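You operate a simulated robot arm through the tools that you are given. There is no shell and no other tool. Be economical: measure what you need, move in short steps, check, and stop when the job is done.

Carry out the task below with a simulated robot arm. There is one attempt and no reset: what you move stays moved.

TASK
Damp the pink cloth, wipe off the tea ring, fit the candle and slide the candlestick there.
Fine: cloth back where it lay; the candle sits down in the cup, unlit. What is to be rubbed or washed off counts as gone when no trace of it is left.

It is judged by the outcome, as a careful person would: the job done as asked, and still so three seconds after it is handed in. It fails if anything else is knocked over, pushed out of place, dropped, spilled or broken. Flat cloth is picked up by pressing the open fingertips on it (5 to 10 N) and closing them slowly along it; thin cloth reads only 2 to 8 mm in the jaws.

THE ROBOT
A 6-joint arm with a two-finger parallel gripper, fixed in place. Base frame: the origin is at the foot of the arm, x ahead of it, y to its left, z up; the work surface is at about z = 840. Readings come in mm, degrees, newtons and seconds.
With the tool pointing down near the work surface it reaches from about 240 to 640 mm from the base axis. Its first joint turns from -66.0 to 66.0 degrees. Payload 2.7 kg.
Tool frame: the origin (TCP) lies between the finger pads and is the grasp point; the fingertips stand 23 mm ahead of it; z points along the fingers, y is the line along which they close. Largest opening 94 mm; finger width 38, thickness 10; the body of the gripper, 54 by 96 mm, starts 39 mm behind the TCP.
Orientation is told as [roll, pitch, yaw] about the base's x, y, z axes, in that order, counted from this pose: with the fingers straight down and closing along the base's y, the tool's x points along the base's -x, its y along +y and its z along -z.

THE INTERFACE
- The arm moves only by the tool move_arm. Its argument "increments" is text: rows parted by semicolons, each of 7 numbers parted by spaces: the gripper command, from -1 (shut) to 1 (fully open), values between in proportion, then the shift along the tool's x, y, z in mm, then the turn, a rotation vector about the tool's x, y, z in degrees. In form: claw dx dy dz wx wy wz; .... A call has 1 to 20 rows; each row shifts and turns the commanded pose from where the row before left it, along the tool's axes as they then stand. Each row takes 0.2 s and may step no farther than 50 mm and 8.6 degrees from the row before; otherwise, or with a gripper value out of range, the whole call is refused. Where a pose cannot be reached the arm comes as near as it can. A force on the tool above 40 N (or 10 N above the force at the start of the call, whichever is more), or a blocked arm, ends the call early, and 0.2 s more pass. The fingers move at their own pace (about 45 mm/s each) and stop on an object; they squeeze with about 31 N. The grip force told is the motor's: it shows also when the fingers shut on nothing. Time passes only in rows, and 0.2 s behind the last, so rows that do not move let the fingers close. It gives the time, the measured TCP pose, the force on the tool (base axes), the opening and the grip force at its end, in the units of the frame above (readings bear some noise), with the torque about the TCP (base axes, N m) and any sound that the robot's microphone picked up, and new pictures: "show" is both (left out), scene, wrist or none.
- Cameras (640 x 400 px; columns grow to the right, rows downward): "scene" is fixed at [68.6, -433.4, 1399.2]; the picture's right is [0.77, -0.63, 0.00], its down [-0.32, -0.40, -0.86] and it looks along [0.54, 0.67, -0.51] (base axes); focal length 275 px, centre (320, 200). "wrist" rides on the gripper at [86, 16, -75] in the tool frame; the picture's right is [-0.18, 0.98, 0.00], its down [-0.58, -0.11, -0.81] and it looks along [-0.79, -0.15, 0.59] (tool axes); focal length 243 px, centre (320, 200). There is no depth. A picture from a camera that has moved, and an enlarged one, comes with that camera's place and axes in the base frame and with its lens. The place of the scene camera against the robot may be out by one fixed shift of up to 25 mm in any direction.
- close_up(camera, box): a new picture of the part [left, top, right, bottom] of that camera's present view, enlarged. The clock stands still meanwhile.
- job_done(): hands the job in; it is judged then, once.

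Work in short steps. Places have to be worked out from the pictures, the camera data and where the tool is seen: move nearer, look again, correct. Check each grasp and each placing, and mend what went wrong. You have 120 turns and 200 pictures in all, those below and enlarged ones among them. Open the gripper and draw the arm clear of the work before you hand the job in, unless the task says otherwise; then end with one line.

The tools are called after "Call:" by a JSON object that holds its "method" and its "body". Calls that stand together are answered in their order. move_arm: Moves the arm, as the interface text tells. Its arguments: {"type":"object","properties":{"increments":{"type":"string"},"show":{"type":"string","enum":["both","scene","wrist","none"]}},"required":["increments"]} The other tools are called the same way: close_up (camera, box) takes an enlarged picture of a part of a camera's view; job_done () hands the job in.

At the start:

```text
t: 0.0
tcp_pos: [360.1, 101.5, 1184.4]
orientation: [0.0, 0.0, 0.0]
force: [0.3, 0.3, 0.2]
torque: [0.0, -0.02, -0.02]
opening: 94.1
grasp_force: 0.0
```

scene: 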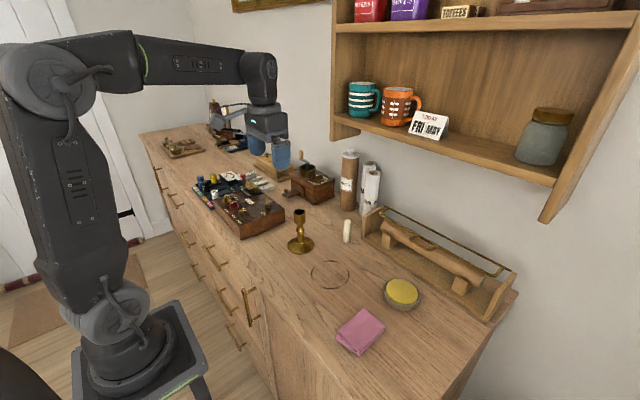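
wrist: 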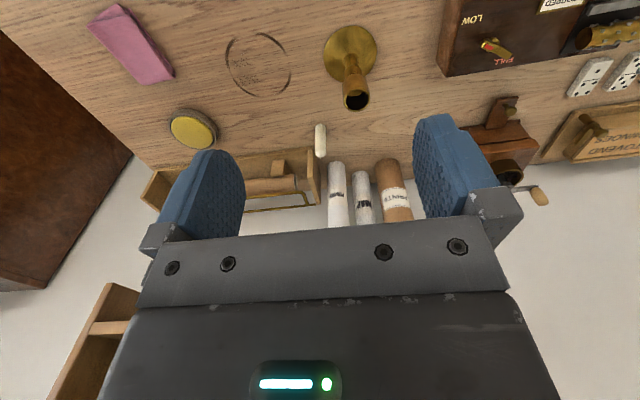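

I look closer at the items before moving: cloth, ring, candlestick, candle, and the yellow thing in a dish.

Call:
{"method": "close_up", "body": {"camera": "scene", "box": [260, 200, 460, 360]}}

Call:
{"method": "close_up", "body": {"camera": "wrist", "box": [60, 0, 400, 212]}}

```text
2.50 times, centred on (360, 280) of scene
camera zoom: at [68.6, -433.4, 1399.2], right [0.77, -0.63, 0.0], down [-0.32, -0.4, -0.86], along [0.54, 0.67, -0.51], focal length 686 px, centre (220, 0)
```

zoom: 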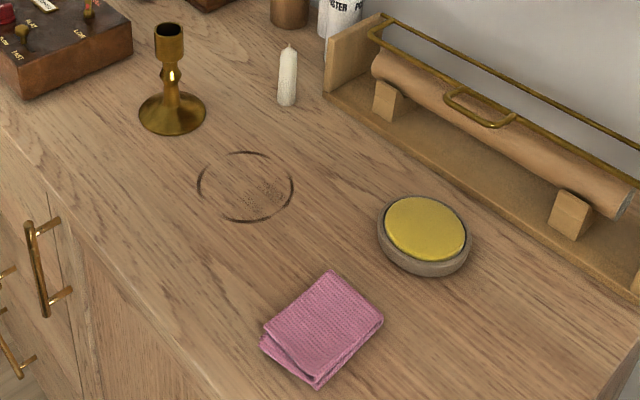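

```text
1.88 times, centred on (230, 106) of wrist
camera zoom: at [275.4, 117.8, 1259.5], right [0.18, 0.98, 0.0], down [0.58, -0.11, 0.81], along [0.79, -0.15, -0.59], focal length 457 px, centre (489, 377)
```

zoom: 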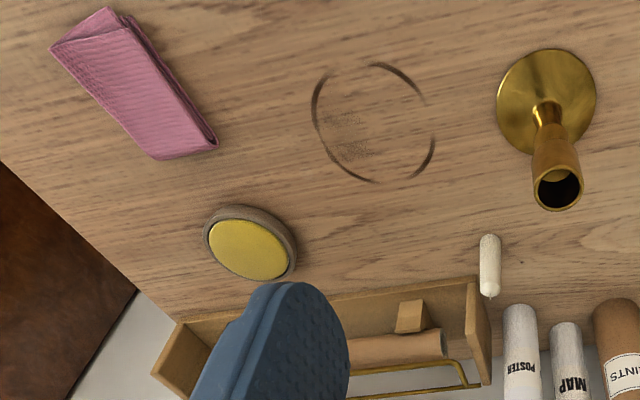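

The ring lies near (445,-18), the candlestick foot near (454,134), the candle stands near (582,61), the wet sponge is near (530,-188) and the cloth near (380,-191). I'll move over towards the cloth for a closer view.

Call:
{"method": "move_arm", "body": {"increments": "1 5 -41 25 0 0 0; 1 5 -41 25 0 0 0; 1 5 -41 25 0 0 0; 1 5 -41 25 0 0 0; 1 5 -41 25 0 0 0; 1 5 -41 25 0 0 0; 1 0 -41 25 0 0 0; 1 0 0 0 0 0 0", "show": "both"}}

```text
t: 1.8
tcp_pos: [331.9, -187.8, 1009.8]
orientation: [-0.1, 0.0, -0.1]
force: [0.3, 0.3, -0.3]
torque: [0.01, -0.06, 0.01]
opening: 94.0
grasp_force: 0.2
camera wrist: at [246.2, -171.4, 1084.2], right [0.18, 0.98, 0.0], down [0.58, -0.11, 0.81], along [0.79, -0.15, -0.59], focal length 243 px, centre (320, 200)
```

scene: 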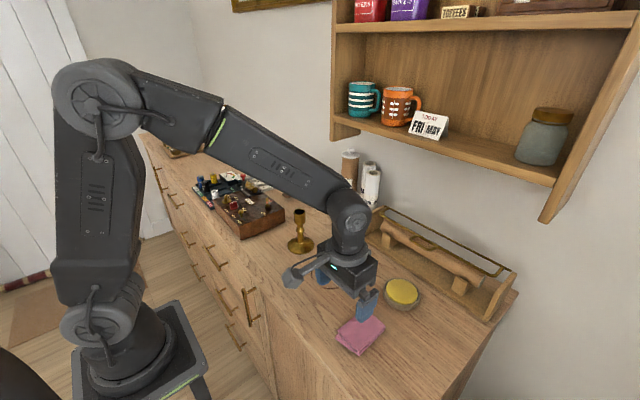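
wrist: 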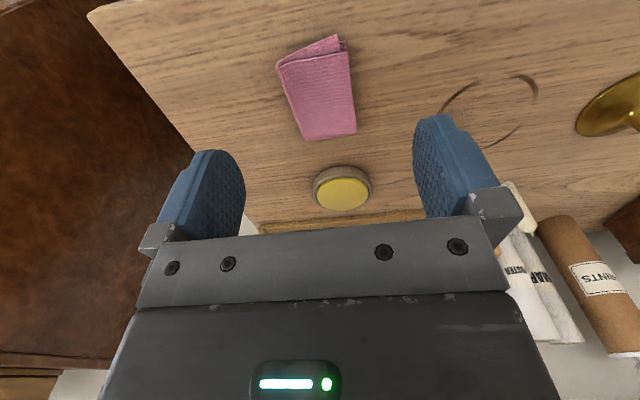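

The cloth is centred around (388,-199), about 100 × 63 mm with its long side along x. I go above its centre with the jaws part closed and come down to just above it.

Call:
{"method": "move_arm", "body": {"increments": "-0.15 -28 -6 30 0 0 0; -0.15 -28 -5 30 0 0 0; -0.15 0 0 30 0 0 0; -0.15 0 0 20 0 0 0; -0.15 0 0 0 0 0 0; -0.15 0 0 0 0 0 0", "show": "both"}}

```text
t: 3.2
tcp_pos: [386.2, -197.7, 900.7]
orientation: [0.0, 0.0, 0.1]
force: [-0.8, 0.0, -0.5]
torque: [0.02, 0.03, 0.04]
opening: 40.0
grasp_force: 0.0
camera wrist: at [301.3, -180.4, 975.0], right [0.18, 0.98, 0.0], down [0.58, -0.11, 0.81], along [0.79, -0.15, -0.59], focal length 243 px, centre (320, 200)
```

scene: 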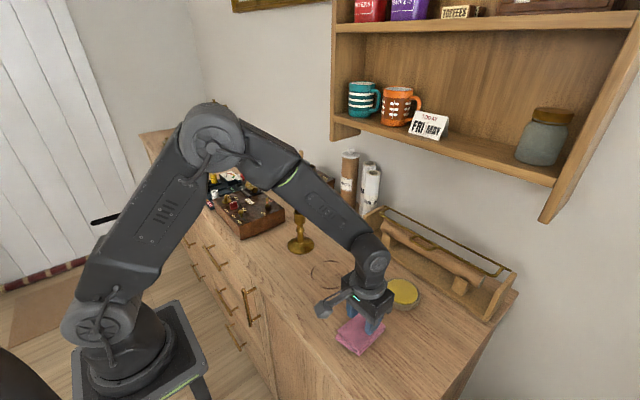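
wrist: 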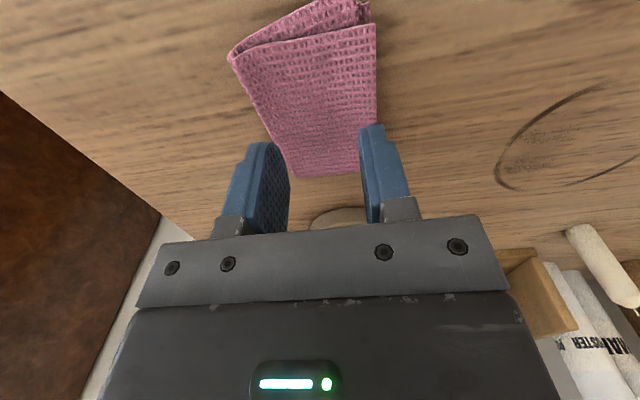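

The jaws are centred over the cloth. I press down gently in small steps, watching the force.

Call:
{"method": "move_arm", "body": {"increments": "-0.15 -3 0 10 0 0 0; -0.15 0 0 8 0 0 0; -0.15 0 0 3 0 0 0; -0.15 0 0 2 0 0 0; -0.15 0 0 0 0 0 0", "show": "none"}}

```text
t: 3.9
tcp_pos: [390.9, -197.8, 887.0]
orientation: [-0.1, -0.1, 0.1]
force: [-6.1, 1.1, 12.6]
torque: [0.23, 0.19, 0.06]
opening: 40.1
grasp_force: 0.1
stopped in row 3: the force on the tool passed its limit at 52 N (the readings are from after the stop); the commanded pose is now the measured one
```

Contact came sooner than expected, at fingertip height of about 864 mm. I look before closing.

Call:
{"method": "move_arm", "body": {"increments": "-0.15 0 0 -1 0 0 0; -0.15 0 0 0 0 0 0", "show": "both"}}

Call:
{"method": "close_up", "body": {"camera": "scene", "box": [300, 270, 420, 360]}}

```text
t: 4.5
tcp_pos: [392.6, -197.3, 886.5]
orientation: [-0.1, -0.2, 0.0]
force: [-0.2, -1.7, 5.3]
torque: [0.01, 0.05, 0.01]
opening: 40.1
grasp_force: 0.4
camera wrist: at [306.2, -180.4, 961.1], right [0.18, 0.98, 0.0], down [0.58, -0.11, 0.81], along [0.79, -0.15, -0.59], focal length 243 px, centre (320, 200)
```

scene: 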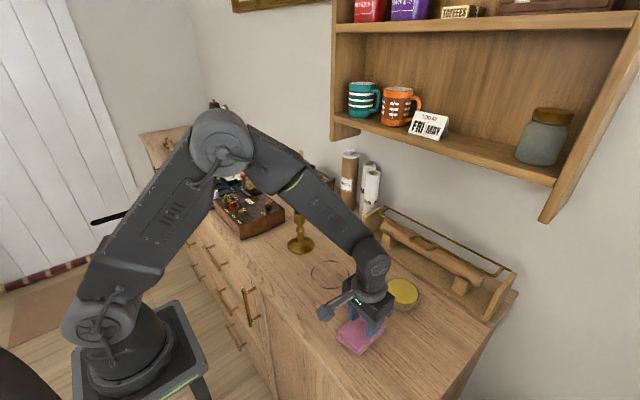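
wrist: 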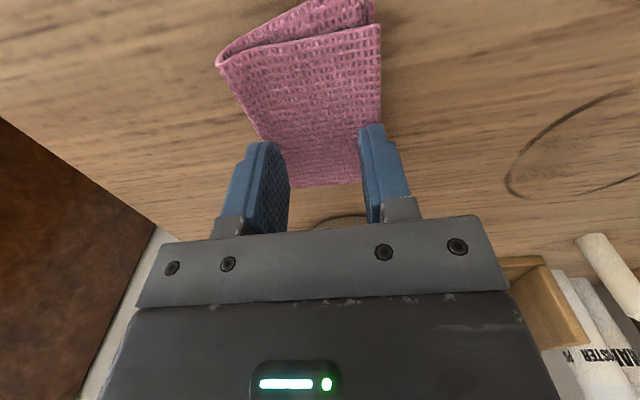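

```text
4.44 times, centred on (360, 315) of scene
camera zoom: at [68.5, -433.4, 1399.2], right [0.77, -0.63, 0.0], down [-0.32, -0.4, -0.86], along [0.54, 0.67, -0.51], focal length 1220 px, centre (142, -311)
```

zoom: 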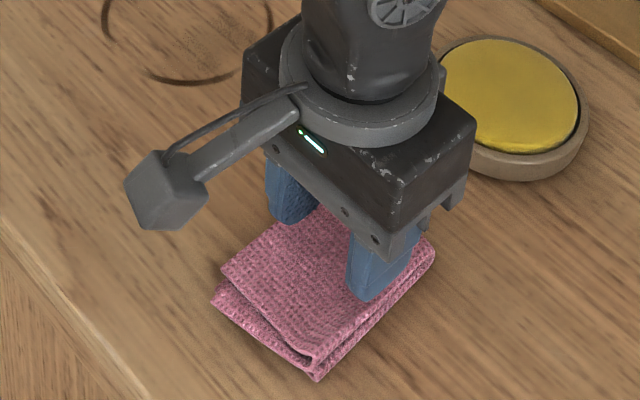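

Both fingertips rest on the cloth with about 5 N. I close slowly.

Call:
{"method": "move_arm", "body": {"increments": "-0.25 0 0 0.5 0 0 0; -0.35 0 0 0 0 0 0; -0.45 0 0 0 0 0 0; -0.55 0 0 0 0 0 0; -0.65 0 0 0 0 0 0; -0.75 0 0 0 0 0 0; -0.85 0 0 0 0 0 0; -1 0 0 0 0 0 0; -1 0 0 0 0 0 0; -1 0 0 0 0 0 0", "show": "wrist"}}

```text
t: 6.7
tcp_pos: [391.4, -198.4, 885.8]
orientation: [-0.1, -0.1, -0.1]
force: [0.5, 2.4, 16.0]
torque: [0.1, 0.03, 0.02]
opening: 0.0
grasp_force: 30.7
camera wrist: at [305.8, -180.7, 960.9], right [0.18, 0.98, 0.0], down [0.58, -0.11, 0.81], along [0.79, -0.15, -0.59], focal length 243 px, centre (320, 200)
```

wrist: 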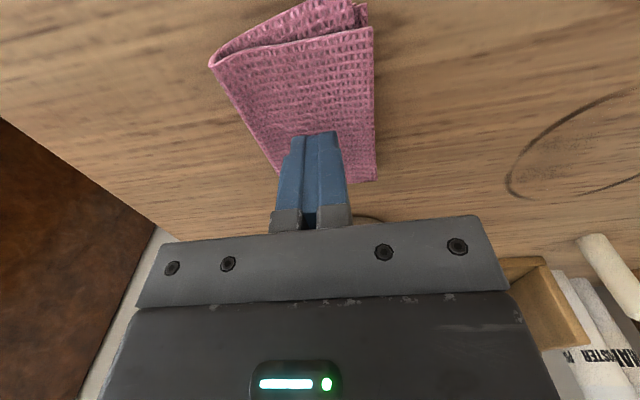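

The jaws shut on nothing (0 mm), so the fingertips slid over the top. The folded cloth is about 20 mm thick and 66 mm wide, so I'll lift, open fully, straddle it and grip it from the sides.

Call:
{"method": "move_arm", "body": {"increments": "-1 0 0 -20 0 0 0; 1 0 0 -10 0 0 0; 1 0 0 0 0 0 0; 1 0 0 0 0 0 0; 1 0 0 0 0 0 0; 1 0 0 0 0 0 0; 1 0 0 0 0 0 0", "show": "wrist"}}

```text
t: 8.3
tcp_pos: [390.4, -198.1, 914.7]
orientation: [-0.1, -0.2, 0.0]
force: [-0.1, -0.3, 0.5]
torque: [-0.01, 0.03, -0.01]
opening: 94.2
grasp_force: 0.1
camera wrist: at [305.3, -181.7, 989.7], right [0.18, 0.98, 0.0], down [0.58, -0.11, 0.81], along [0.79, -0.15, -0.59], focal length 243 px, centre (320, 200)
```

wrist: 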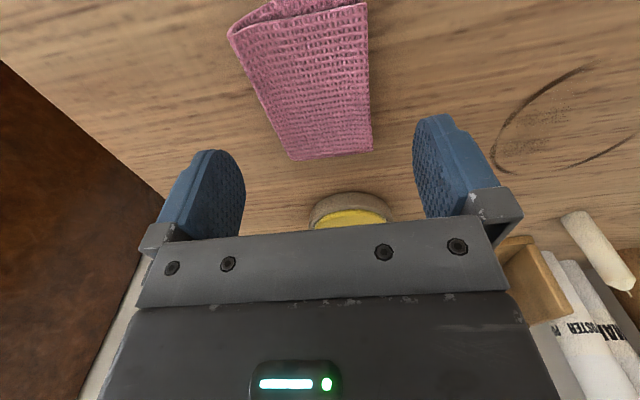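

The cloth spans y from about -232 to -167, so fully opened jaws clear it on both sides. I lower to straddle it.

Call:
{"method": "move_arm", "body": {"increments": "1 3 -1 20 0 0 0; 1 0 0 15 0 0 0; 1 0 0 8 0 0 0; 1 0 0 3 0 0 0; 1 0 0 0 0 0 0", "show": "both"}}

```text
t: 9.5
tcp_pos: [388.4, -199.4, 869.5]
orientation: [-0.1, -0.2, 0.0]
force: [-0.2, -0.3, 0.9]
torque: [0.0, 0.01, -0.02]
opening: 94.0
grasp_force: 0.0
camera wrist: at [302.6, -181.7, 943.5], right [0.18, 0.98, 0.0], down [0.58, -0.11, 0.81], along [0.79, -0.15, -0.59], focal length 243 px, centre (320, 200)
```

scene: 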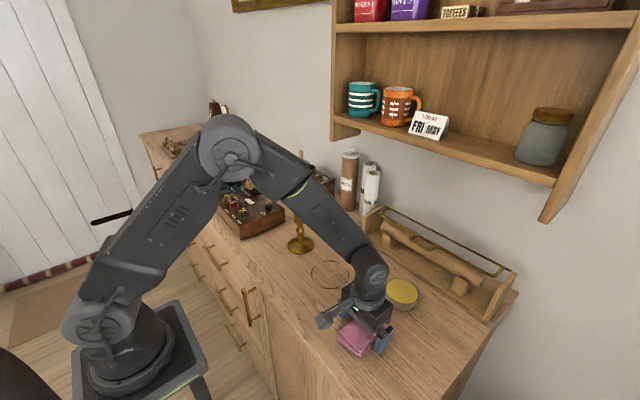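
wrist: 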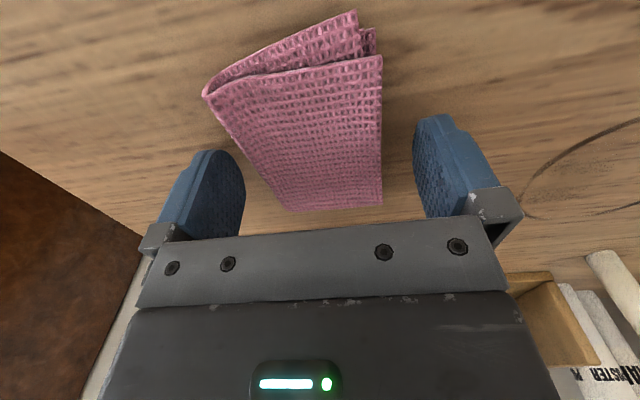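

The fingers straddle the cloth with the tips about 6 mm above the table. I close on it slowly.

Call:
{"method": "move_arm", "body": {"increments": "0.7 0 0 0 0 0 0; 0.5 0 0 0 0 0 0; 0.3 0 0 0 0 0 0; 0.1 0 0 0 0 0 0; -0.1 0 0 0 0 0 0; -0.3 0 0 0 0 0 0; -0.5 0 0 0 0 0 0; -0.7 0 0 0 0 0 0; -1 0 0 0 0 0 0; -1 0 0 0 0 0 0", "show": "both"}}

```text
t: 11.7
tcp_pos: [388.3, -197.9, 869.9]
orientation: [0.0, -0.1, 0.0]
force: [0.1, 0.4, 0.1]
torque: [-0.03, -0.02, 0.01]
opening: 63.9
grasp_force: 30.8
camera wrist: at [302.5, -181.7, 943.6], right [0.18, 0.98, 0.0], down [0.58, -0.11, 0.81], along [0.79, -0.15, -0.59], focal length 243 px, centre (320, 200)
```

scene: 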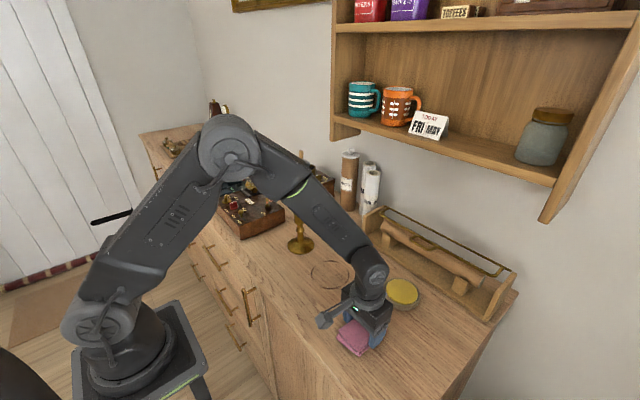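
wrist: 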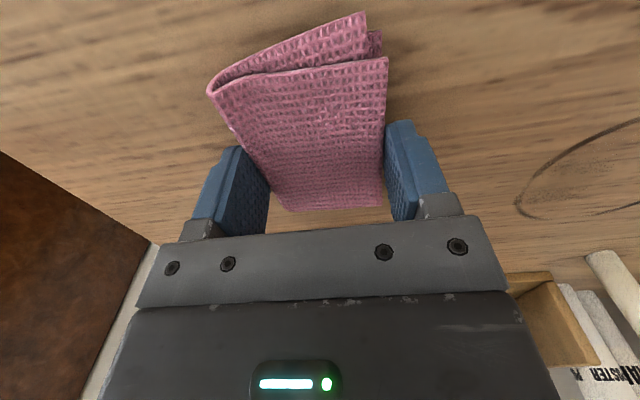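

It holds the cloth at 64 mm like a block. I lift it and check.

Call:
{"method": "move_arm", "body": {"increments": "-1 0 0 -20 0 0 0; -1 0 0 -30 0 0 0; -1 0 0 -30 0 0 0; -1 0 0 0 0 0 0", "show": "both"}}

```text
t: 12.7
tcp_pos: [387.2, -199.2, 952.1]
orientation: [-0.1, 0.0, 0.0]
force: [0.4, -1.2, 0.1]
torque: [-0.01, -0.01, -0.02]
opening: 64.1
grasp_force: 31.1
camera wrist: at [301.5, -181.0, 1026.8], right [0.18, 0.98, 0.0], down [0.58, -0.11, 0.81], along [0.79, -0.15, -0.59], focal length 243 px, centre (320, 200)
```

scene: 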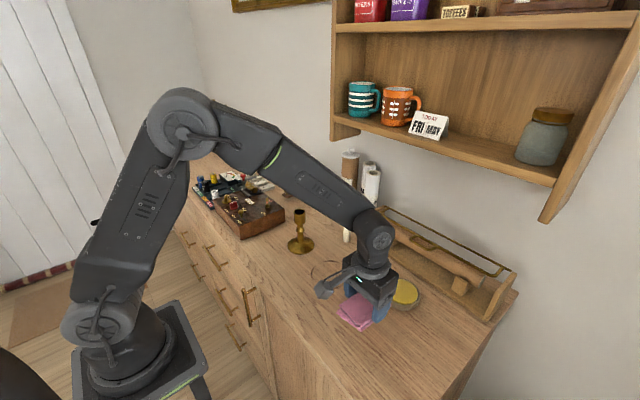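
wrist: 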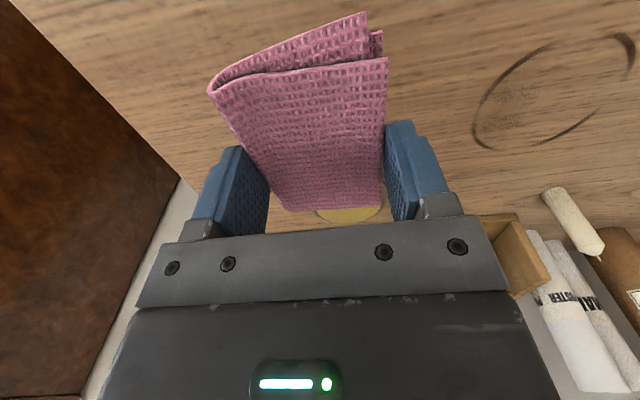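

The cloth is held firmly. I carry it over the sponge at about (527,-190), staying above it.

Call:
{"method": "move_arm", "body": {"increments": "-1 -40 2 0 0 0 0; -1 -40 2 0 0 0 0; -1 -40 2 0 0 0 0; -1 -18 2 0 0 0 0; -1 0 0 20 0 0 0; -1 0 0 0 0 0 0", "show": "both"}}

Call:
{"method": "close_up", "body": {"camera": "scene", "box": [330, 220, 490, 340]}}

```text
t: 14.1
tcp_pos: [527.9, -190.7, 930.6]
orientation: [-0.1, -0.1, 0.1]
force: [0.7, 0.4, 1.1]
torque: [-0.02, -0.03, 0.02]
opening: 64.3
grasp_force: 31.0
camera wrist: at [441.7, -173.0, 1005.3], right [0.18, 0.98, 0.0], down [0.58, -0.11, 0.81], along [0.79, -0.15, -0.59], focal length 243 px, centre (320, 200)
```

scene: 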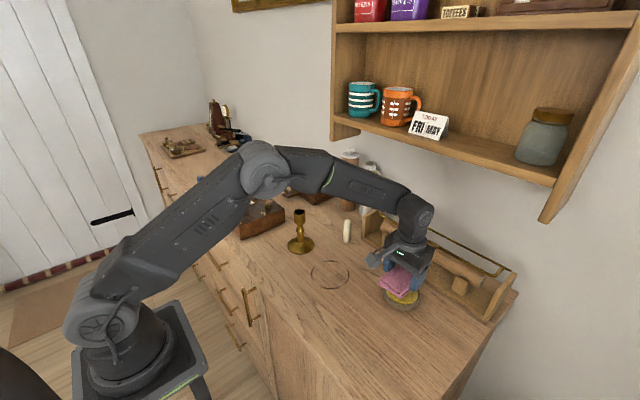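
wrist: 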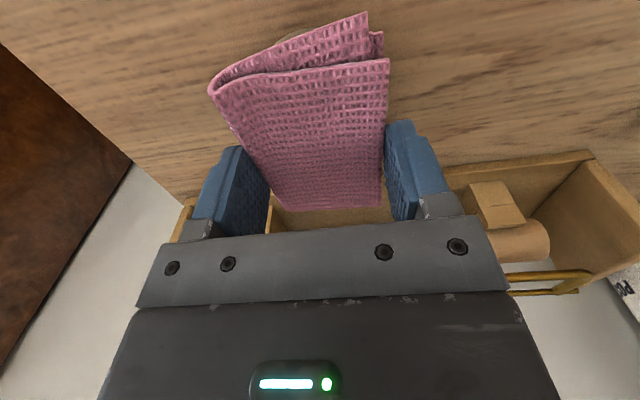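

```text
3.33 times, centred on (410, 280) of scene
camera zoom: at [68.6, -433.4, 1399.2], right [0.77, -0.63, 0.0], down [-0.32, -0.4, -0.86], along [0.54, 0.67, -0.51], focal length 915 px, centre (20, -67)
```

zoom: 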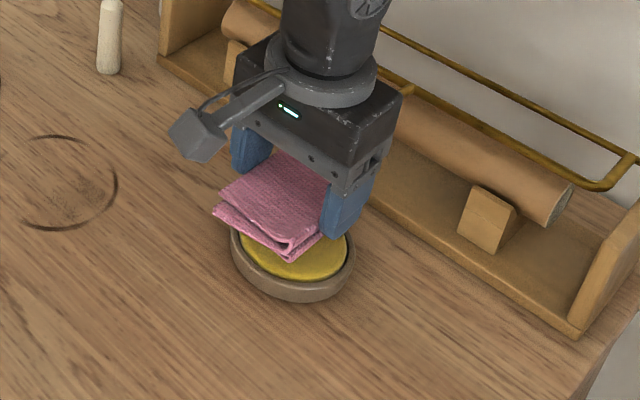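

The cloth is over the sponge and clear of the rack. I lower slowly until it presses on the sponge.

Call:
{"method": "move_arm", "body": {"increments": "-1 0 0 10 0 0 0; -1 0 0 8 0 0 0; -1 0 0 4 0 0 0; -1 0 0 3 0 0 0; -1 0 0 3 0 0 0; -1 0 0 3 0 0 0; -1 0 0 0 0 0 0", "show": "scene"}}

```text
t: 15.7
tcp_pos: [527.5, -191.8, 899.9]
orientation: [-0.1, 0.0, 0.0]
force: [0.7, 0.1, -0.6]
torque: [-0.03, -0.04, -0.02]
opening: 64.1
grasp_force: 30.9
```

scene: 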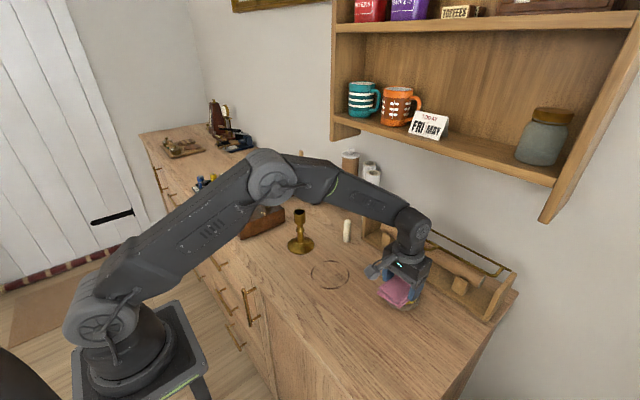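

No contact yet, so I continue in 2 mm steps.

Call:
{"method": "move_arm", "body": {"increments": "-1 0 0 2 0 0 0; -1 0 0 2 0 0 0; -1 0 0 2 0 0 0; -1 0 0 2 0 0 0; -1 0 0 0 0 0 0", "show": "none"}}

```text
t: 16.8
tcp_pos: [528.7, -191.7, 895.2]
orientation: [-0.4, -0.4, 0.0]
force: [-3.6, 1.7, 6.5]
torque: [0.07, 0.13, 0.0]
opening: 63.9
grasp_force: 30.6
stopped in row 5: the force on the tool passed its limit at 40 N (the readings are from after the stop); the commanded pose is now the measured one
```

The cloth touched the sponge at z≈895. I press lightly for a second so it takes up water, then lift a little and look.

Call:
{"method": "move_arm", "body": {"increments": "-1 0 0 0.5 0 0 0; -1 0 0 0.3 0 0 0; -1 0 0 0 0 0 0; -1 0 0 0 0 0 0; -1 0 0 0 0 0 0", "show": "none"}}

Call:
{"method": "close_up", "body": {"camera": "scene", "box": [330, 220, 490, 340]}}

```text
t: 18.0
tcp_pos: [529.6, -191.8, 896.4]
orientation: [-0.4, -0.7, 0.2]
force: [-0.1, -1.0, 18.2]
torque: [0.04, 0.2, -0.01]
opening: 64.1
grasp_force: 30.7
```

```text
3.33 times, centred on (410, 280) of scene
camera zoom: at [68.3, -433.3, 1399.2], right [0.77, -0.63, 0.0], down [-0.32, -0.4, -0.86], along [0.54, 0.67, -0.51], focal length 915 px, centre (20, -67)
```

zoom: 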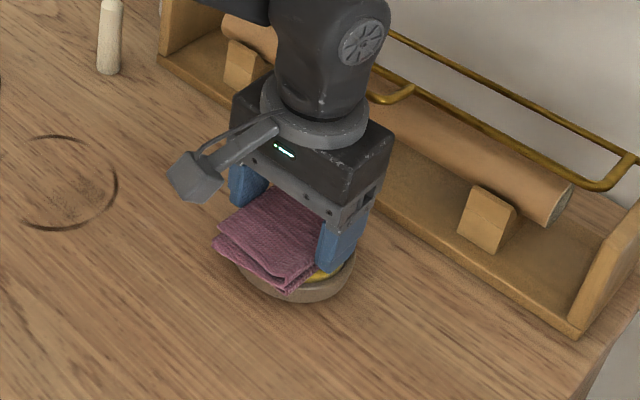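

The cloth has turned darker, so it's damp. I lift it off and carry it to just above the ring at (443,-17).

Call:
{"method": "move_arm", "body": {"increments": "-1 0 0 -10 0 0 0; -1 0 0 -30 0 0 0; -1 14 29 0 0 0 0; -1 14 29 0 0 0 0; -1 14 29 0 0 0 0; -1 14 29 0 0 0 0; -1 14 29 0 0 0 0; -1 14 29 0 0 0 0; -1 0 0 30 0.4 0.6 0; -1 0 0 0 0 0 0", "show": "both"}}

Call:
{"method": "close_up", "body": {"camera": "scene", "box": [260, 220, 420, 340]}}

```text
t: 20.2
tcp_pos: [444.8, -16.3, 903.2]
orientation: [-0.6, 0.0, 0.1]
force: [-0.2, 0.1, -0.1]
torque: [0.0, 0.01, -0.02]
opening: 64.2
grasp_force: 31.0
camera wrist: at [359.2, 1.8, 978.7], right [0.18, 0.98, -0.01], down [0.58, -0.1, 0.81], along [0.79, -0.15, -0.59], focal length 243 px, centre (320, 200)
```

scene: 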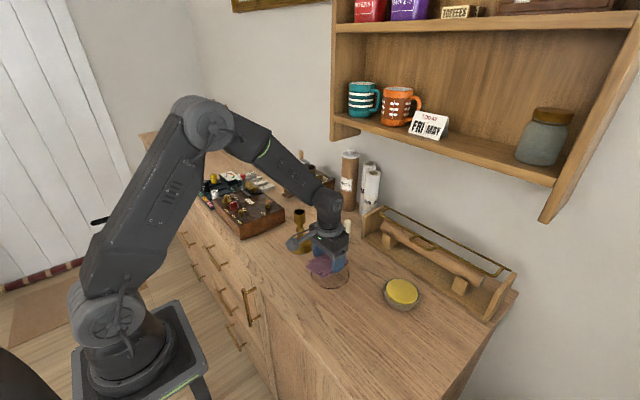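
wrist: 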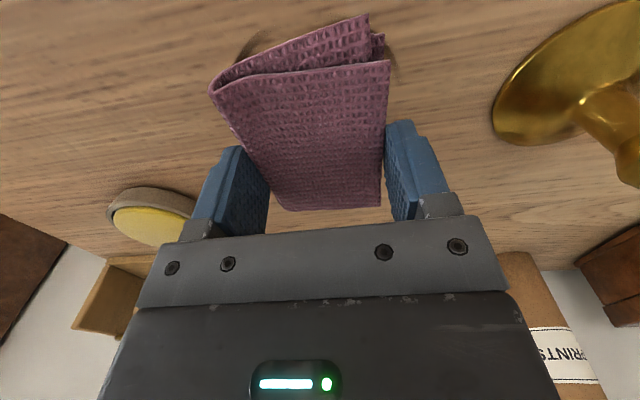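

```text
3.33 times, centred on (340, 280) of scene
camera zoom: at [68.6, -433.4, 1399.2], right [0.77, -0.63, 0.0], down [-0.32, -0.4, -0.86], along [0.54, 0.67, -0.51], focal length 915 px, centre (253, -67)
```

zoom: 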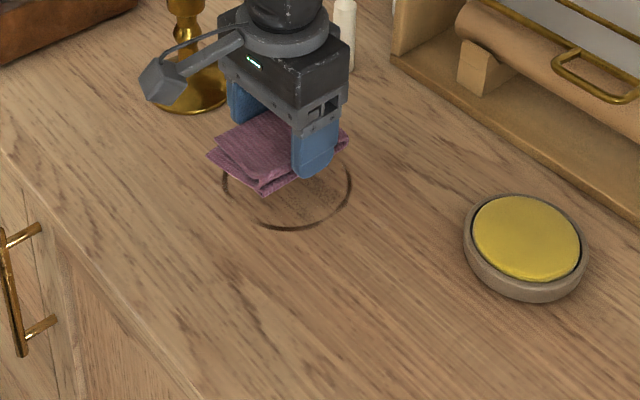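

The cloth hangs over the ring and clear of the candlestick. I lower it to the table in small steps.

Call:
{"method": "move_arm", "body": {"increments": "-1 0 0 15 0 0 0; -1 0 0 10 0 0 0; -1 0 0 3 0 0 0; -1 0 0 2 0 0 0; -1 0 0 1 0 0 0; -1 0 0 1 0 0 0; -1 0 0 0 0 0 0", "show": "none"}}

```text
t: 21.8
tcp_pos: [443.5, -17.1, 870.9]
orientation: [-0.7, 0.2, 0.1]
force: [-0.1, -0.1, -0.5]
torque: [-0.02, 0.0, -0.02]
opening: 64.3
grasp_force: 31.2
```

Call:
{"method": "move_arm", "body": {"increments": "-1 0 0 1 0 0 0; -1 0 0 1 0 0 0; -1 0 0 1 0 0 0; -1 0 0 0 0 0 0", "show": "none"}}

```text
t: 22.8
tcp_pos: [445.4, -19.0, 868.2]
orientation: [-0.5, -0.1, 0.1]
force: [-2.7, -0.4, 7.4]
torque: [0.18, -0.25, 0.04]
opening: 64.3
grasp_force: 31.4
```

Contact at about 7 N. I rub in a serpentine over the ring: first the -y side with strokes in x, then back.

Call:
{"method": "move_arm", "body": {"increments": "-1 0 -15 0 0 0 0; -1 0 -15 0 0 0 0; -1 0 -15 0 0 0 0; -1 -15 0 0 0 0 0; -1 -15 0 0 0 0 0; -1 15 0 0 0 0 0; -1 15 0 0 0 0 0; -1 15 0 0 0 0 0; -1 15 0 0 0 0 0; -1 0 15 0 0 0 0; -1 0 15 0 0 0 0; -1 -15 0 0 0 0 0; -1 -15 0 0 0 0 0; -1 -15 0 0 0 0 0; -1 -15 0 0 0 0 0; -1 0 15 0 0 0 0; -1 15 0 0 0 0 0; -1 15 0 0 0 0 0; -1 0 0 0 0 0 0", "show": "scene"}}

```text
t: 26.8
tcp_pos: [443.5, -18.5, 869.8]
orientation: [-0.6, 0.2, 0.1]
force: [-0.5, -0.1, 0.1]
torque: [0.0, 0.01, -0.04]
opening: 64.4
grasp_force: 31.2
```

scene: 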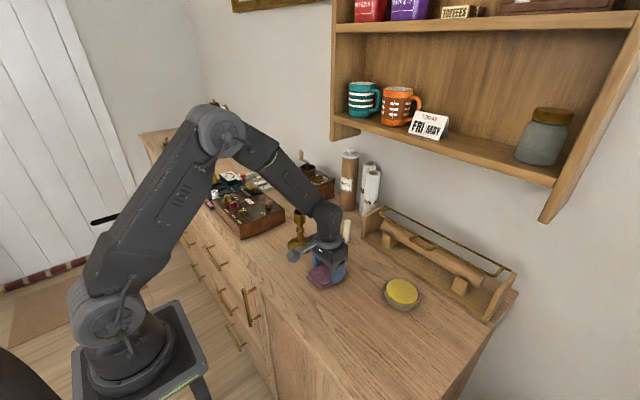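

Call:
{"method": "close_up", "body": {"camera": "scene", "box": [280, 230, 400, 320]}}

```text
4.44 times, centred on (340, 275) of scene
camera zoom: at [68.6, -433.4, 1399.2], right [0.77, -0.63, 0.0], down [-0.32, -0.4, -0.86], along [0.54, 0.67, -0.51], focal length 1220 px, centre (231, -133)
```

zoom: 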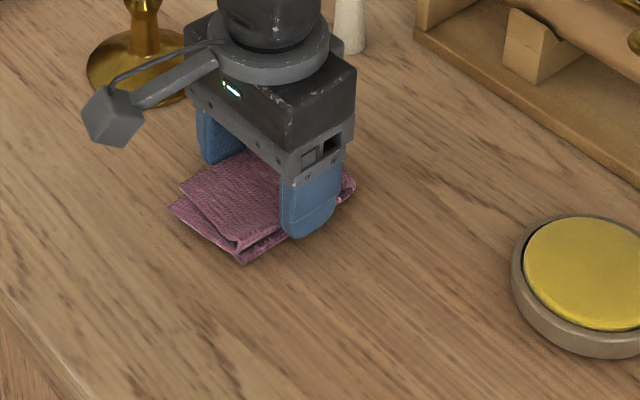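

The near side of the ring is wiped clean. The pressure has eased, so I press in 1.5 mm and rub the +y side.

Call:
{"method": "move_arm", "body": {"increments": "-1 0 0 1.5 0 0 0; -1 0 15 0 0 0 0; -1 0 15 0 0 0 0; -1 -15 0 0 0 0 0; -1 -15 0 0 0 0 0; -1 15 0 0 0 0 0; -1 15 0 0 0 0 0; -1 15 0 0 0 0 0; -1 15 0 0 0 0 0; -1 0 13 0 0 0 0; -1 -15 0 0 0 0 0; -1 -15 0 0 0 0 0; -1 -15 0 0 0 0 0; -1 -15 0 0 0 0 0; -1 15 0 0 0 0 0; -1 15 0 0 0 0 0; -1 0 0 0 0 0 0", "show": "none"}}

```text
t: 27.8
tcp_pos: [452.3, 12.8, 867.4]
orientation: [-0.6, 0.7, 0.0]
force: [-4.3, -0.7, 7.8]
torque: [0.0, -0.16, -0.06]
opening: 64.3
grasp_force: 30.8
stopped in row 5: the force on the tool passed its limit at 48 N (the readings are from after the stop); the commanded pose is now the measured one
```

The force limit tripped. I ease off 0.7 mm and go on with smaller strokes.

Call:
{"method": "move_arm", "body": {"increments": "-1 0 0 -0.7 0 -0.4 0; -1 -10 0 0 0 0 0; -1 -10 0 0 0 0 0; -1 -10 0 0 0 0 0; -1 10 0 0 0 0 0; -1 10 0 0 0 0 0; -1 15 0 0 0 0 0; -1 15 0 0 0 0 0; -1 15 0 0 0 0 0; -1 0 13 0 0 0 0; -1 -15 0 0 0 0 0; -1 -15 0 0 0 0 0; -1 -15 0 0 0 0 0; -1 -15 0 0 0 0 0; -1 15 0 0 0 0 0; -1 15 0 0 0 0 0; -1 0 0 0 0 0 0", "show": "none"}}

```text
t: 30.2
tcp_pos: [419.5, 23.0, 866.4]
orientation: [-0.8, 1.4, -0.3]
force: [-6.2, -2.5, 11.3]
torque: [-0.09, -0.24, -0.07]
opening: 64.2
grasp_force: 31.4
stopped in row 11: the force on the tool passed its limit at 49 N (the readings are from after the stop); the commanded pose is now the measured one
```

It tripped again, with a slight tilt building up. I lift, level the tool, and check what is left of the ring.

Call:
{"method": "move_arm", "body": {"increments": "-1 0 0 -4 -0.7 -1.3 0.2; -1 0 0 -30 0 0 0; -1 0 0 -30 0 0 0; -1 25 -20 -20 0 0 0; -1 25 -40 0 0 0 0; -1 0 -40 0 0 0 0; -1 0 0 0 0 0 0", "show": "both"}}

Call:
{"method": "close_up", "body": {"camera": "scene", "box": [280, 230, 400, 320]}}

Call:
{"method": "close_up", "body": {"camera": "wrist", "box": [340, 0, 640, 190]}}

```text
t: 31.8
tcp_pos: [368.9, -77.7, 949.0]
orientation: [-0.2, 0.0, -0.4]
force: [0.7, 0.9, -0.7]
torque: [-0.02, -0.01, 0.0]
opening: 64.3
grasp_force: 30.8
camera wrist: at [284.2, -59.4, 1024.1], right [0.19, 0.98, 0.0], down [0.58, -0.11, 0.81], along [0.79, -0.15, -0.59], focal length 243 px, centre (320, 200)
```

scene: 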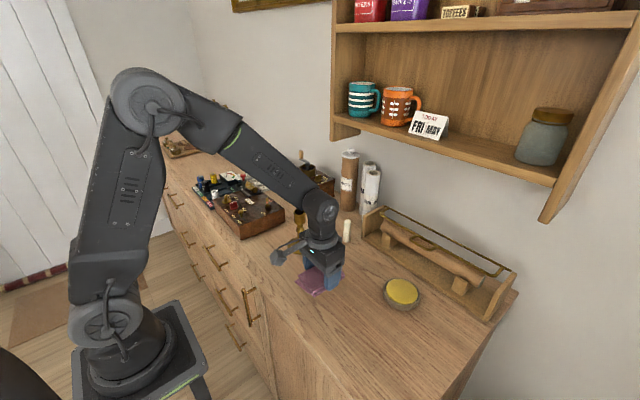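
wrist: 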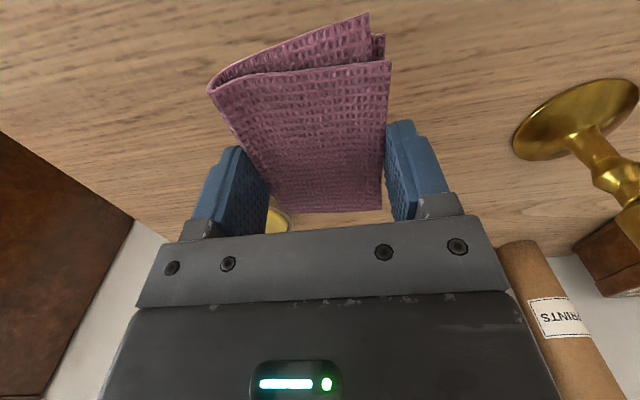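

```text
4.44 times, centred on (340, 275) of scene
camera zoom: at [68.6, -433.4, 1399.2], right [0.77, -0.63, 0.0], down [-0.32, -0.4, -0.86], along [0.54, 0.67, -0.51], focal length 1220 px, centre (231, -133)
```

zoom: 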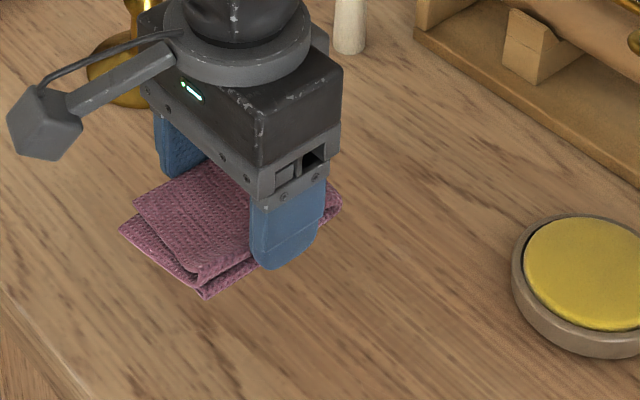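

```text
2.11 times, centred on (490, 95) of wrist
camera zoom: at [284.2, -59.4, 1024.1], right [0.19, 0.98, 0.0], down [0.58, -0.11, 0.81], along [0.79, -0.15, -0.59], focal length 511 px, centre (-38, 421)
```

zoom: 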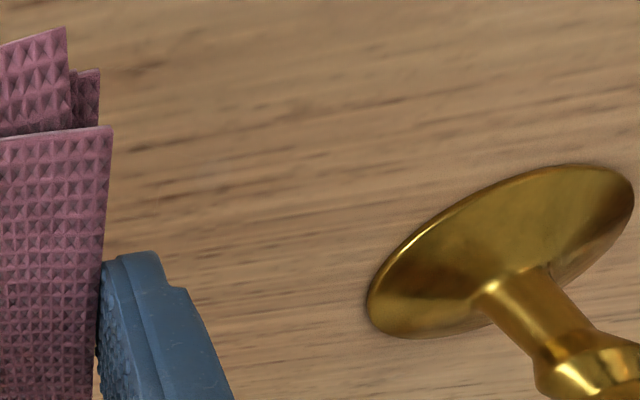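

What I can see is clean. I carry the cloth towards its home spot, which also gives me a free view of the ring's place.

Call:
{"method": "move_arm", "body": {"increments": "-1 -10 -40 0 0 0 0.4; -1 -10 -40 0 0 0 0; -1 0 -41 0 0 0 0; -1 0 0 -30 0 0 0; -1 0 0 0 0 0 0", "show": "both"}}

Call:
{"method": "close_up", "body": {"camera": "scene", "box": [280, 230, 400, 320]}}

Call:
{"method": "close_up", "body": {"camera": "wrist", "box": [380, 0, 640, 180]}}

```text
t: 33.0
tcp_pos: [389.6, -200.3, 982.4]
orientation: [-0.1, 0.2, -0.9]
force: [0.6, -0.1, -0.6]
torque: [0.0, -0.01, 0.0]
opening: 64.3
grasp_force: 30.5
camera wrist: at [305.2, -181.4, 1057.5], right [0.2, 0.98, 0.0], down [0.58, -0.12, 0.81], along [0.79, -0.16, -0.59], focal length 243 px, centre (320, 200)
```

scene: 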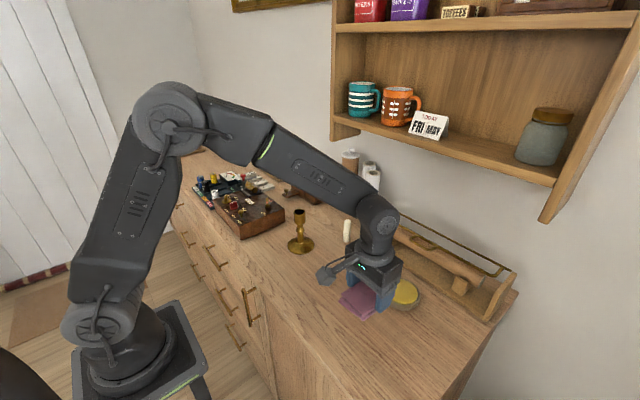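
wrist: 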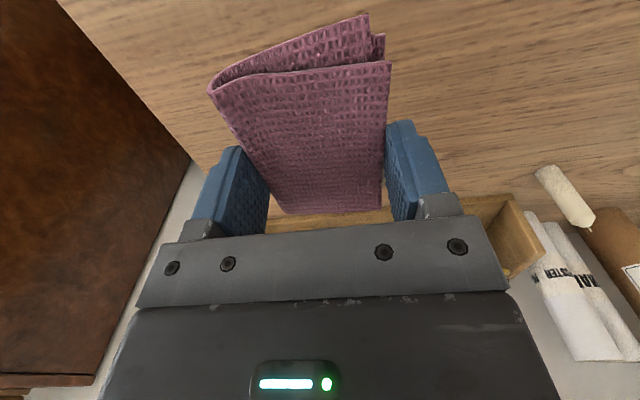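

```text
4.44 times, centred on (340, 275) of scene
camera zoom: at [68.6, -433.4, 1399.2], right [0.77, -0.63, 0.0], down [-0.32, -0.4, -0.86], along [0.54, 0.67, -0.51], focal length 1220 px, centre (231, -133)
```

zoom: 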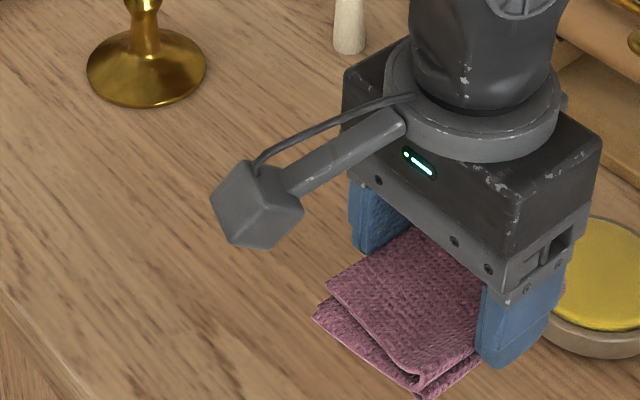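

```text
2.22 times, centred on (510, 90) of wrist
camera zoom: at [305.2, -181.4, 1057.5], right [0.2, 0.98, 0.0], down [0.58, -0.12, 0.81], along [0.79, -0.16, -0.59], focal length 539 px, centre (-102, 444)
```

zoom: 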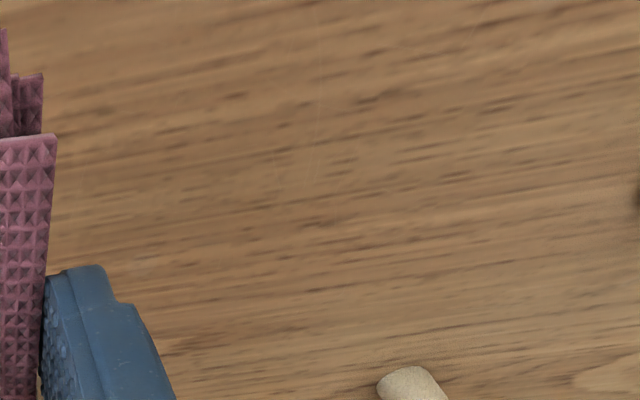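

The ring looks gone. I enlarge its spot to make sure there is no faint trace left.

Call:
{"method": "close_up", "body": {"camera": "wrist", "box": [440, 0, 640, 125]}}

Call:
{"method": "close_up", "body": {"camera": "scene", "box": [290, 245, 370, 305]}}

```text
3.20 times, centred on (540, 62) of wrist
camera zoom: at [305.2, -181.4, 1057.5], right [0.2, 0.98, 0.0], down [0.58, -0.12, 0.81], along [0.79, -0.16, -0.59], focal length 776 px, centre (-384, 640)
```

zoom: 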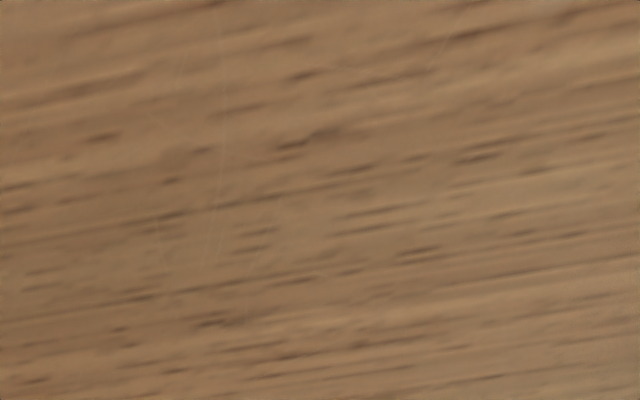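

```text
6.67 times, centred on (330, 275) of scene
camera zoom: at [68.6, -433.4, 1399.2], right [0.77, -0.63, 0.0], down [-0.32, -0.4, -0.86], along [0.54, 0.67, -0.51], focal length 1831 px, centre (253, -300)
```

zoom: 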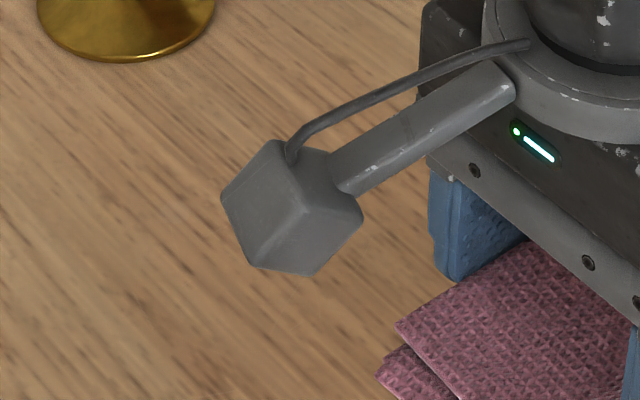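

The ring is gone and only wood grain remains. I put the cloth down at its original place, (388,-198.5) with yaw 0, and approach the table gently.

Call:
{"method": "move_arm", "body": {"increments": "-1 1 1.5 40 0 0 -0.9; -1 0 0 40 0 0 0; -1 0 0 20 0 0 0; -1 0 0 9 0 0 0; -1 0 0 2 0 0 0; -1 0 0 0 0 0 0; -1 0 0 0 0 0 0", "show": "none"}}

```text
t: 34.6
tcp_pos: [387.7, -198.6, 869.5]
orientation: [0.0, 0.2, 0.1]
force: [0.0, -0.2, 0.3]
torque: [0.0, 0.01, 0.0]
opening: 64.5
grasp_force: 31.0
```

It's at the original spot and almost on the table. I go down 1 mm and open gradually.

Call:
{"method": "move_arm", "body": {"increments": "-1 0 0 1 0 0 0; 0.5 0 0 0 0 0 0; 0.7 0 0 0 0 0 0; 1 0 0 0 0 0 0; 1 0 0 0 0 0 0; 1 0 0 0 0 0 0; 1 0 0 -30 0 0 0; 1 0 0 -40 0 0 0; 1 0 0 -30 0 0 0; 1 0 0 0 0 0 0", "show": "both"}}

```text
t: 36.8
tcp_pos: [386.3, -193.6, 970.4]
orientation: [-0.2, -0.1, 0.1]
force: [-0.7, 0.0, -0.7]
torque: [0.0, 0.01, 0.03]
opening: 94.1
grasp_force: 0.1
camera wrist: at [301.6, -177.6, 1045.1], right [0.18, 0.98, 0.0], down [0.58, -0.11, 0.81], along [0.79, -0.15, -0.59], focal length 243 px, centre (320, 200)
```

scene: 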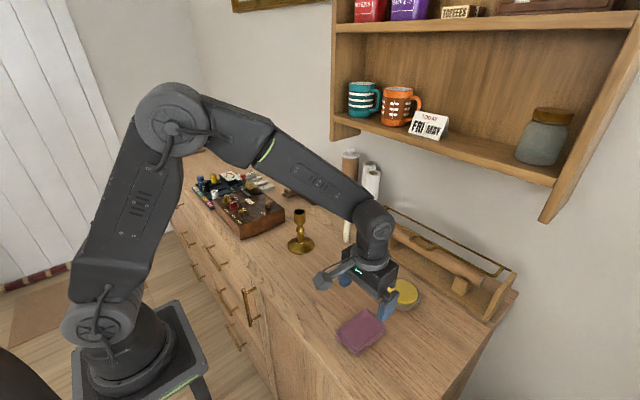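
wrist: 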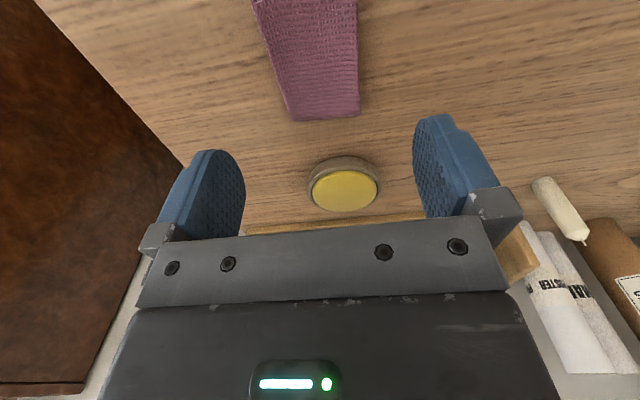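

The cloth lies back in its place. Next I move towards the candle for a measuring view.

Call:
{"method": "move_arm", "body": {"increments": "0 -8 40 -20 0 0 0; 0 -8 40 0 0 0 0; 0 -8 40 0 0 0 0; 0 -8 40 0 0 0 0; 0 -8 40 0 0 0 0; 0 0 40 0 0 0 0; 0 0 0 0 0 0 0", "show": "wrist"}}

```text
t: 38.4
tcp_pos: [422.8, 46.9, 992.9]
orientation: [0.0, 0.1, -0.1]
force: [0.4, -0.3, 0.7]
torque: [-0.01, -0.03, 0.03]
opening: 46.9
grasp_force: 0.1
camera wrist: at [338.4, 64.7, 1066.6], right [0.18, 0.98, 0.0], down [0.58, -0.11, 0.81], along [0.79, -0.15, -0.59], focal length 243 px, centre (320, 200)
```

wrist: 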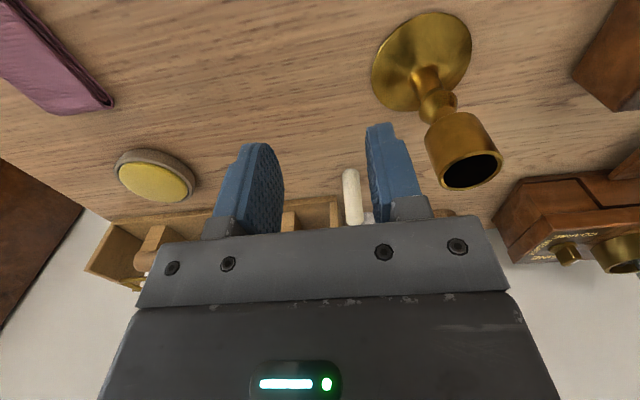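

The candle stands at about (588,61), its top near z=922. The candlestick foot is at (452,132) and its cup rim near z=970. I move in closer to measure the candle and its neighbours.

Call:
{"method": "move_arm", "body": {"increments": "0 -30 4 -5 0 0 0; 0 -30 4 0 0 0 0; 0 -30 4 0 0 0 0; 0 -20 2 0 0 0 0; 0 0 0 0 0 0 0", "show": "both"}}

Call:
{"method": "close_up", "body": {"camera": "scene", "box": [280, 160, 440, 280]}}

```text
t: 39.6
tcp_pos: [535.6, 59.0, 995.4]
orientation: [-0.1, 0.0, 0.1]
force: [-0.5, -0.5, -0.9]
torque: [-0.01, 0.0, 0.02]
opening: 46.7
grasp_force: 0.1
camera wrist: at [451.0, 76.5, 1069.8], right [0.18, 0.98, 0.0], down [0.58, -0.11, 0.81], along [0.79, -0.15, -0.59], focal length 243 px, centre (320, 200)
```

scene: 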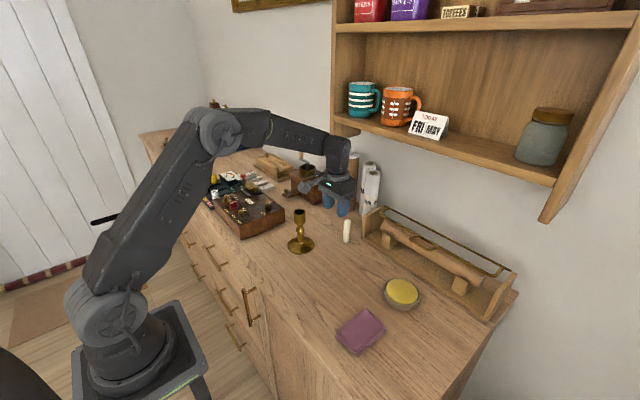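
wrist: 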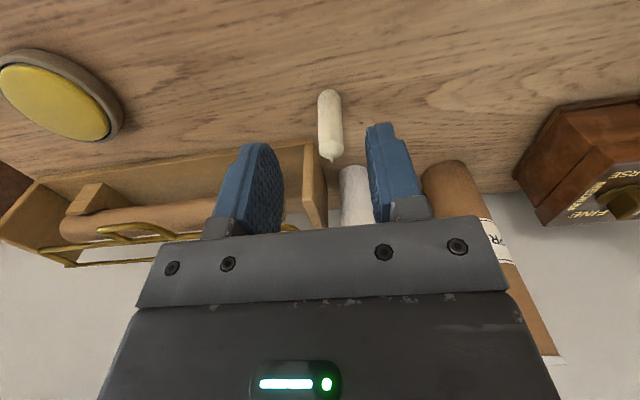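

```text
3.33 times, centred on (360, 220) of scene
camera zoom: at [68.6, -433.4, 1399.2], right [0.77, -0.63, 0.0], down [-0.32, -0.4, -0.86], along [0.54, 0.67, -0.51], focal length 915 px, centre (187, 133)
```

zoom: 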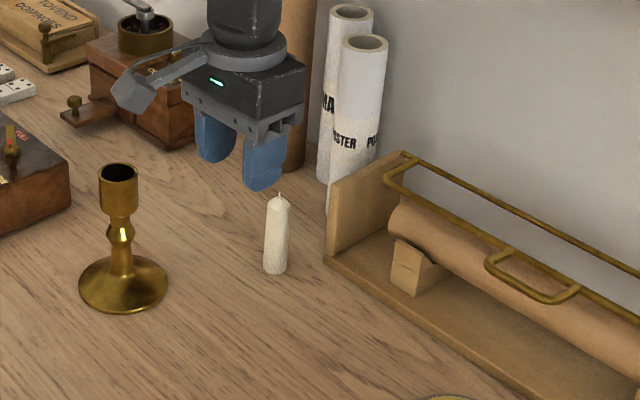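

The candle is at (588,62), about 20 mm thick, with its tip near z=929. The rack panel starts beyond x≈640. I move directly above it, then stop partway down to check alignment.

Call:
{"method": "move_arm", "body": {"increments": "0.2 -27 2 0 0 0 0; 0.2 -25 1 0 0 0 0; 0.2 0 0 20 0 0 0; 0.2 0 0 10 0 0 0; 0.2 0 0 0 0 0 0", "show": "both"}}

Call:
{"method": "close_up", "body": {"camera": "scene", "box": [280, 160, 440, 280]}}

```text
t: 40.8
tcp_pos: [589.4, 63.7, 964.1]
orientation: [0.0, 0.1, 0.1]
force: [0.5, 0.2, 0.3]
torque: [0.02, 0.0, 0.0]
opening: 56.6
grasp_force: 0.0
camera wrist: at [503.9, 80.7, 1038.7], right [0.18, 0.98, 0.0], down [0.58, -0.11, 0.81], along [0.79, -0.15, -0.59], focal length 243 px, centre (320, 200)
```

scene: 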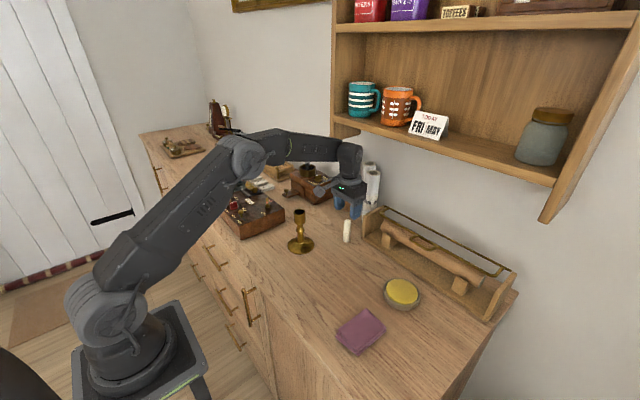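
wrist: 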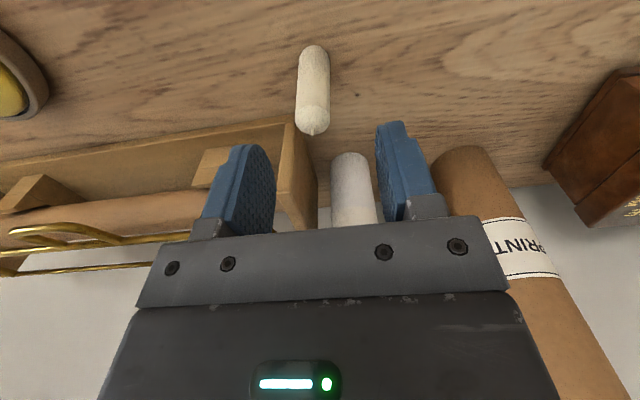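

```text
3.33 times, centred on (360, 220) of scene
camera zoom: at [68.6, -433.4, 1399.2], right [0.77, -0.63, 0.0], down [-0.32, -0.4, -0.86], along [0.54, 0.67, -0.51], focal length 915 px, centre (187, 133)
```

zoom: 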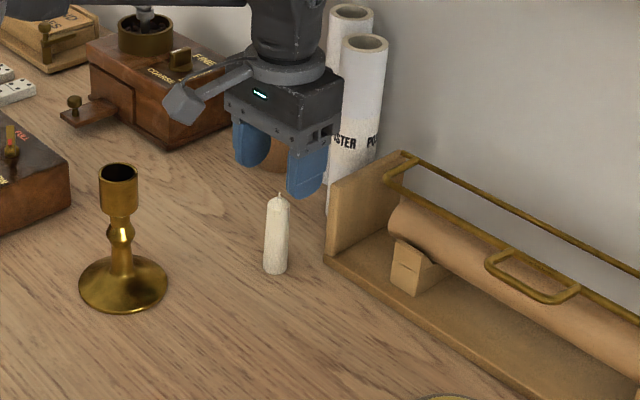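

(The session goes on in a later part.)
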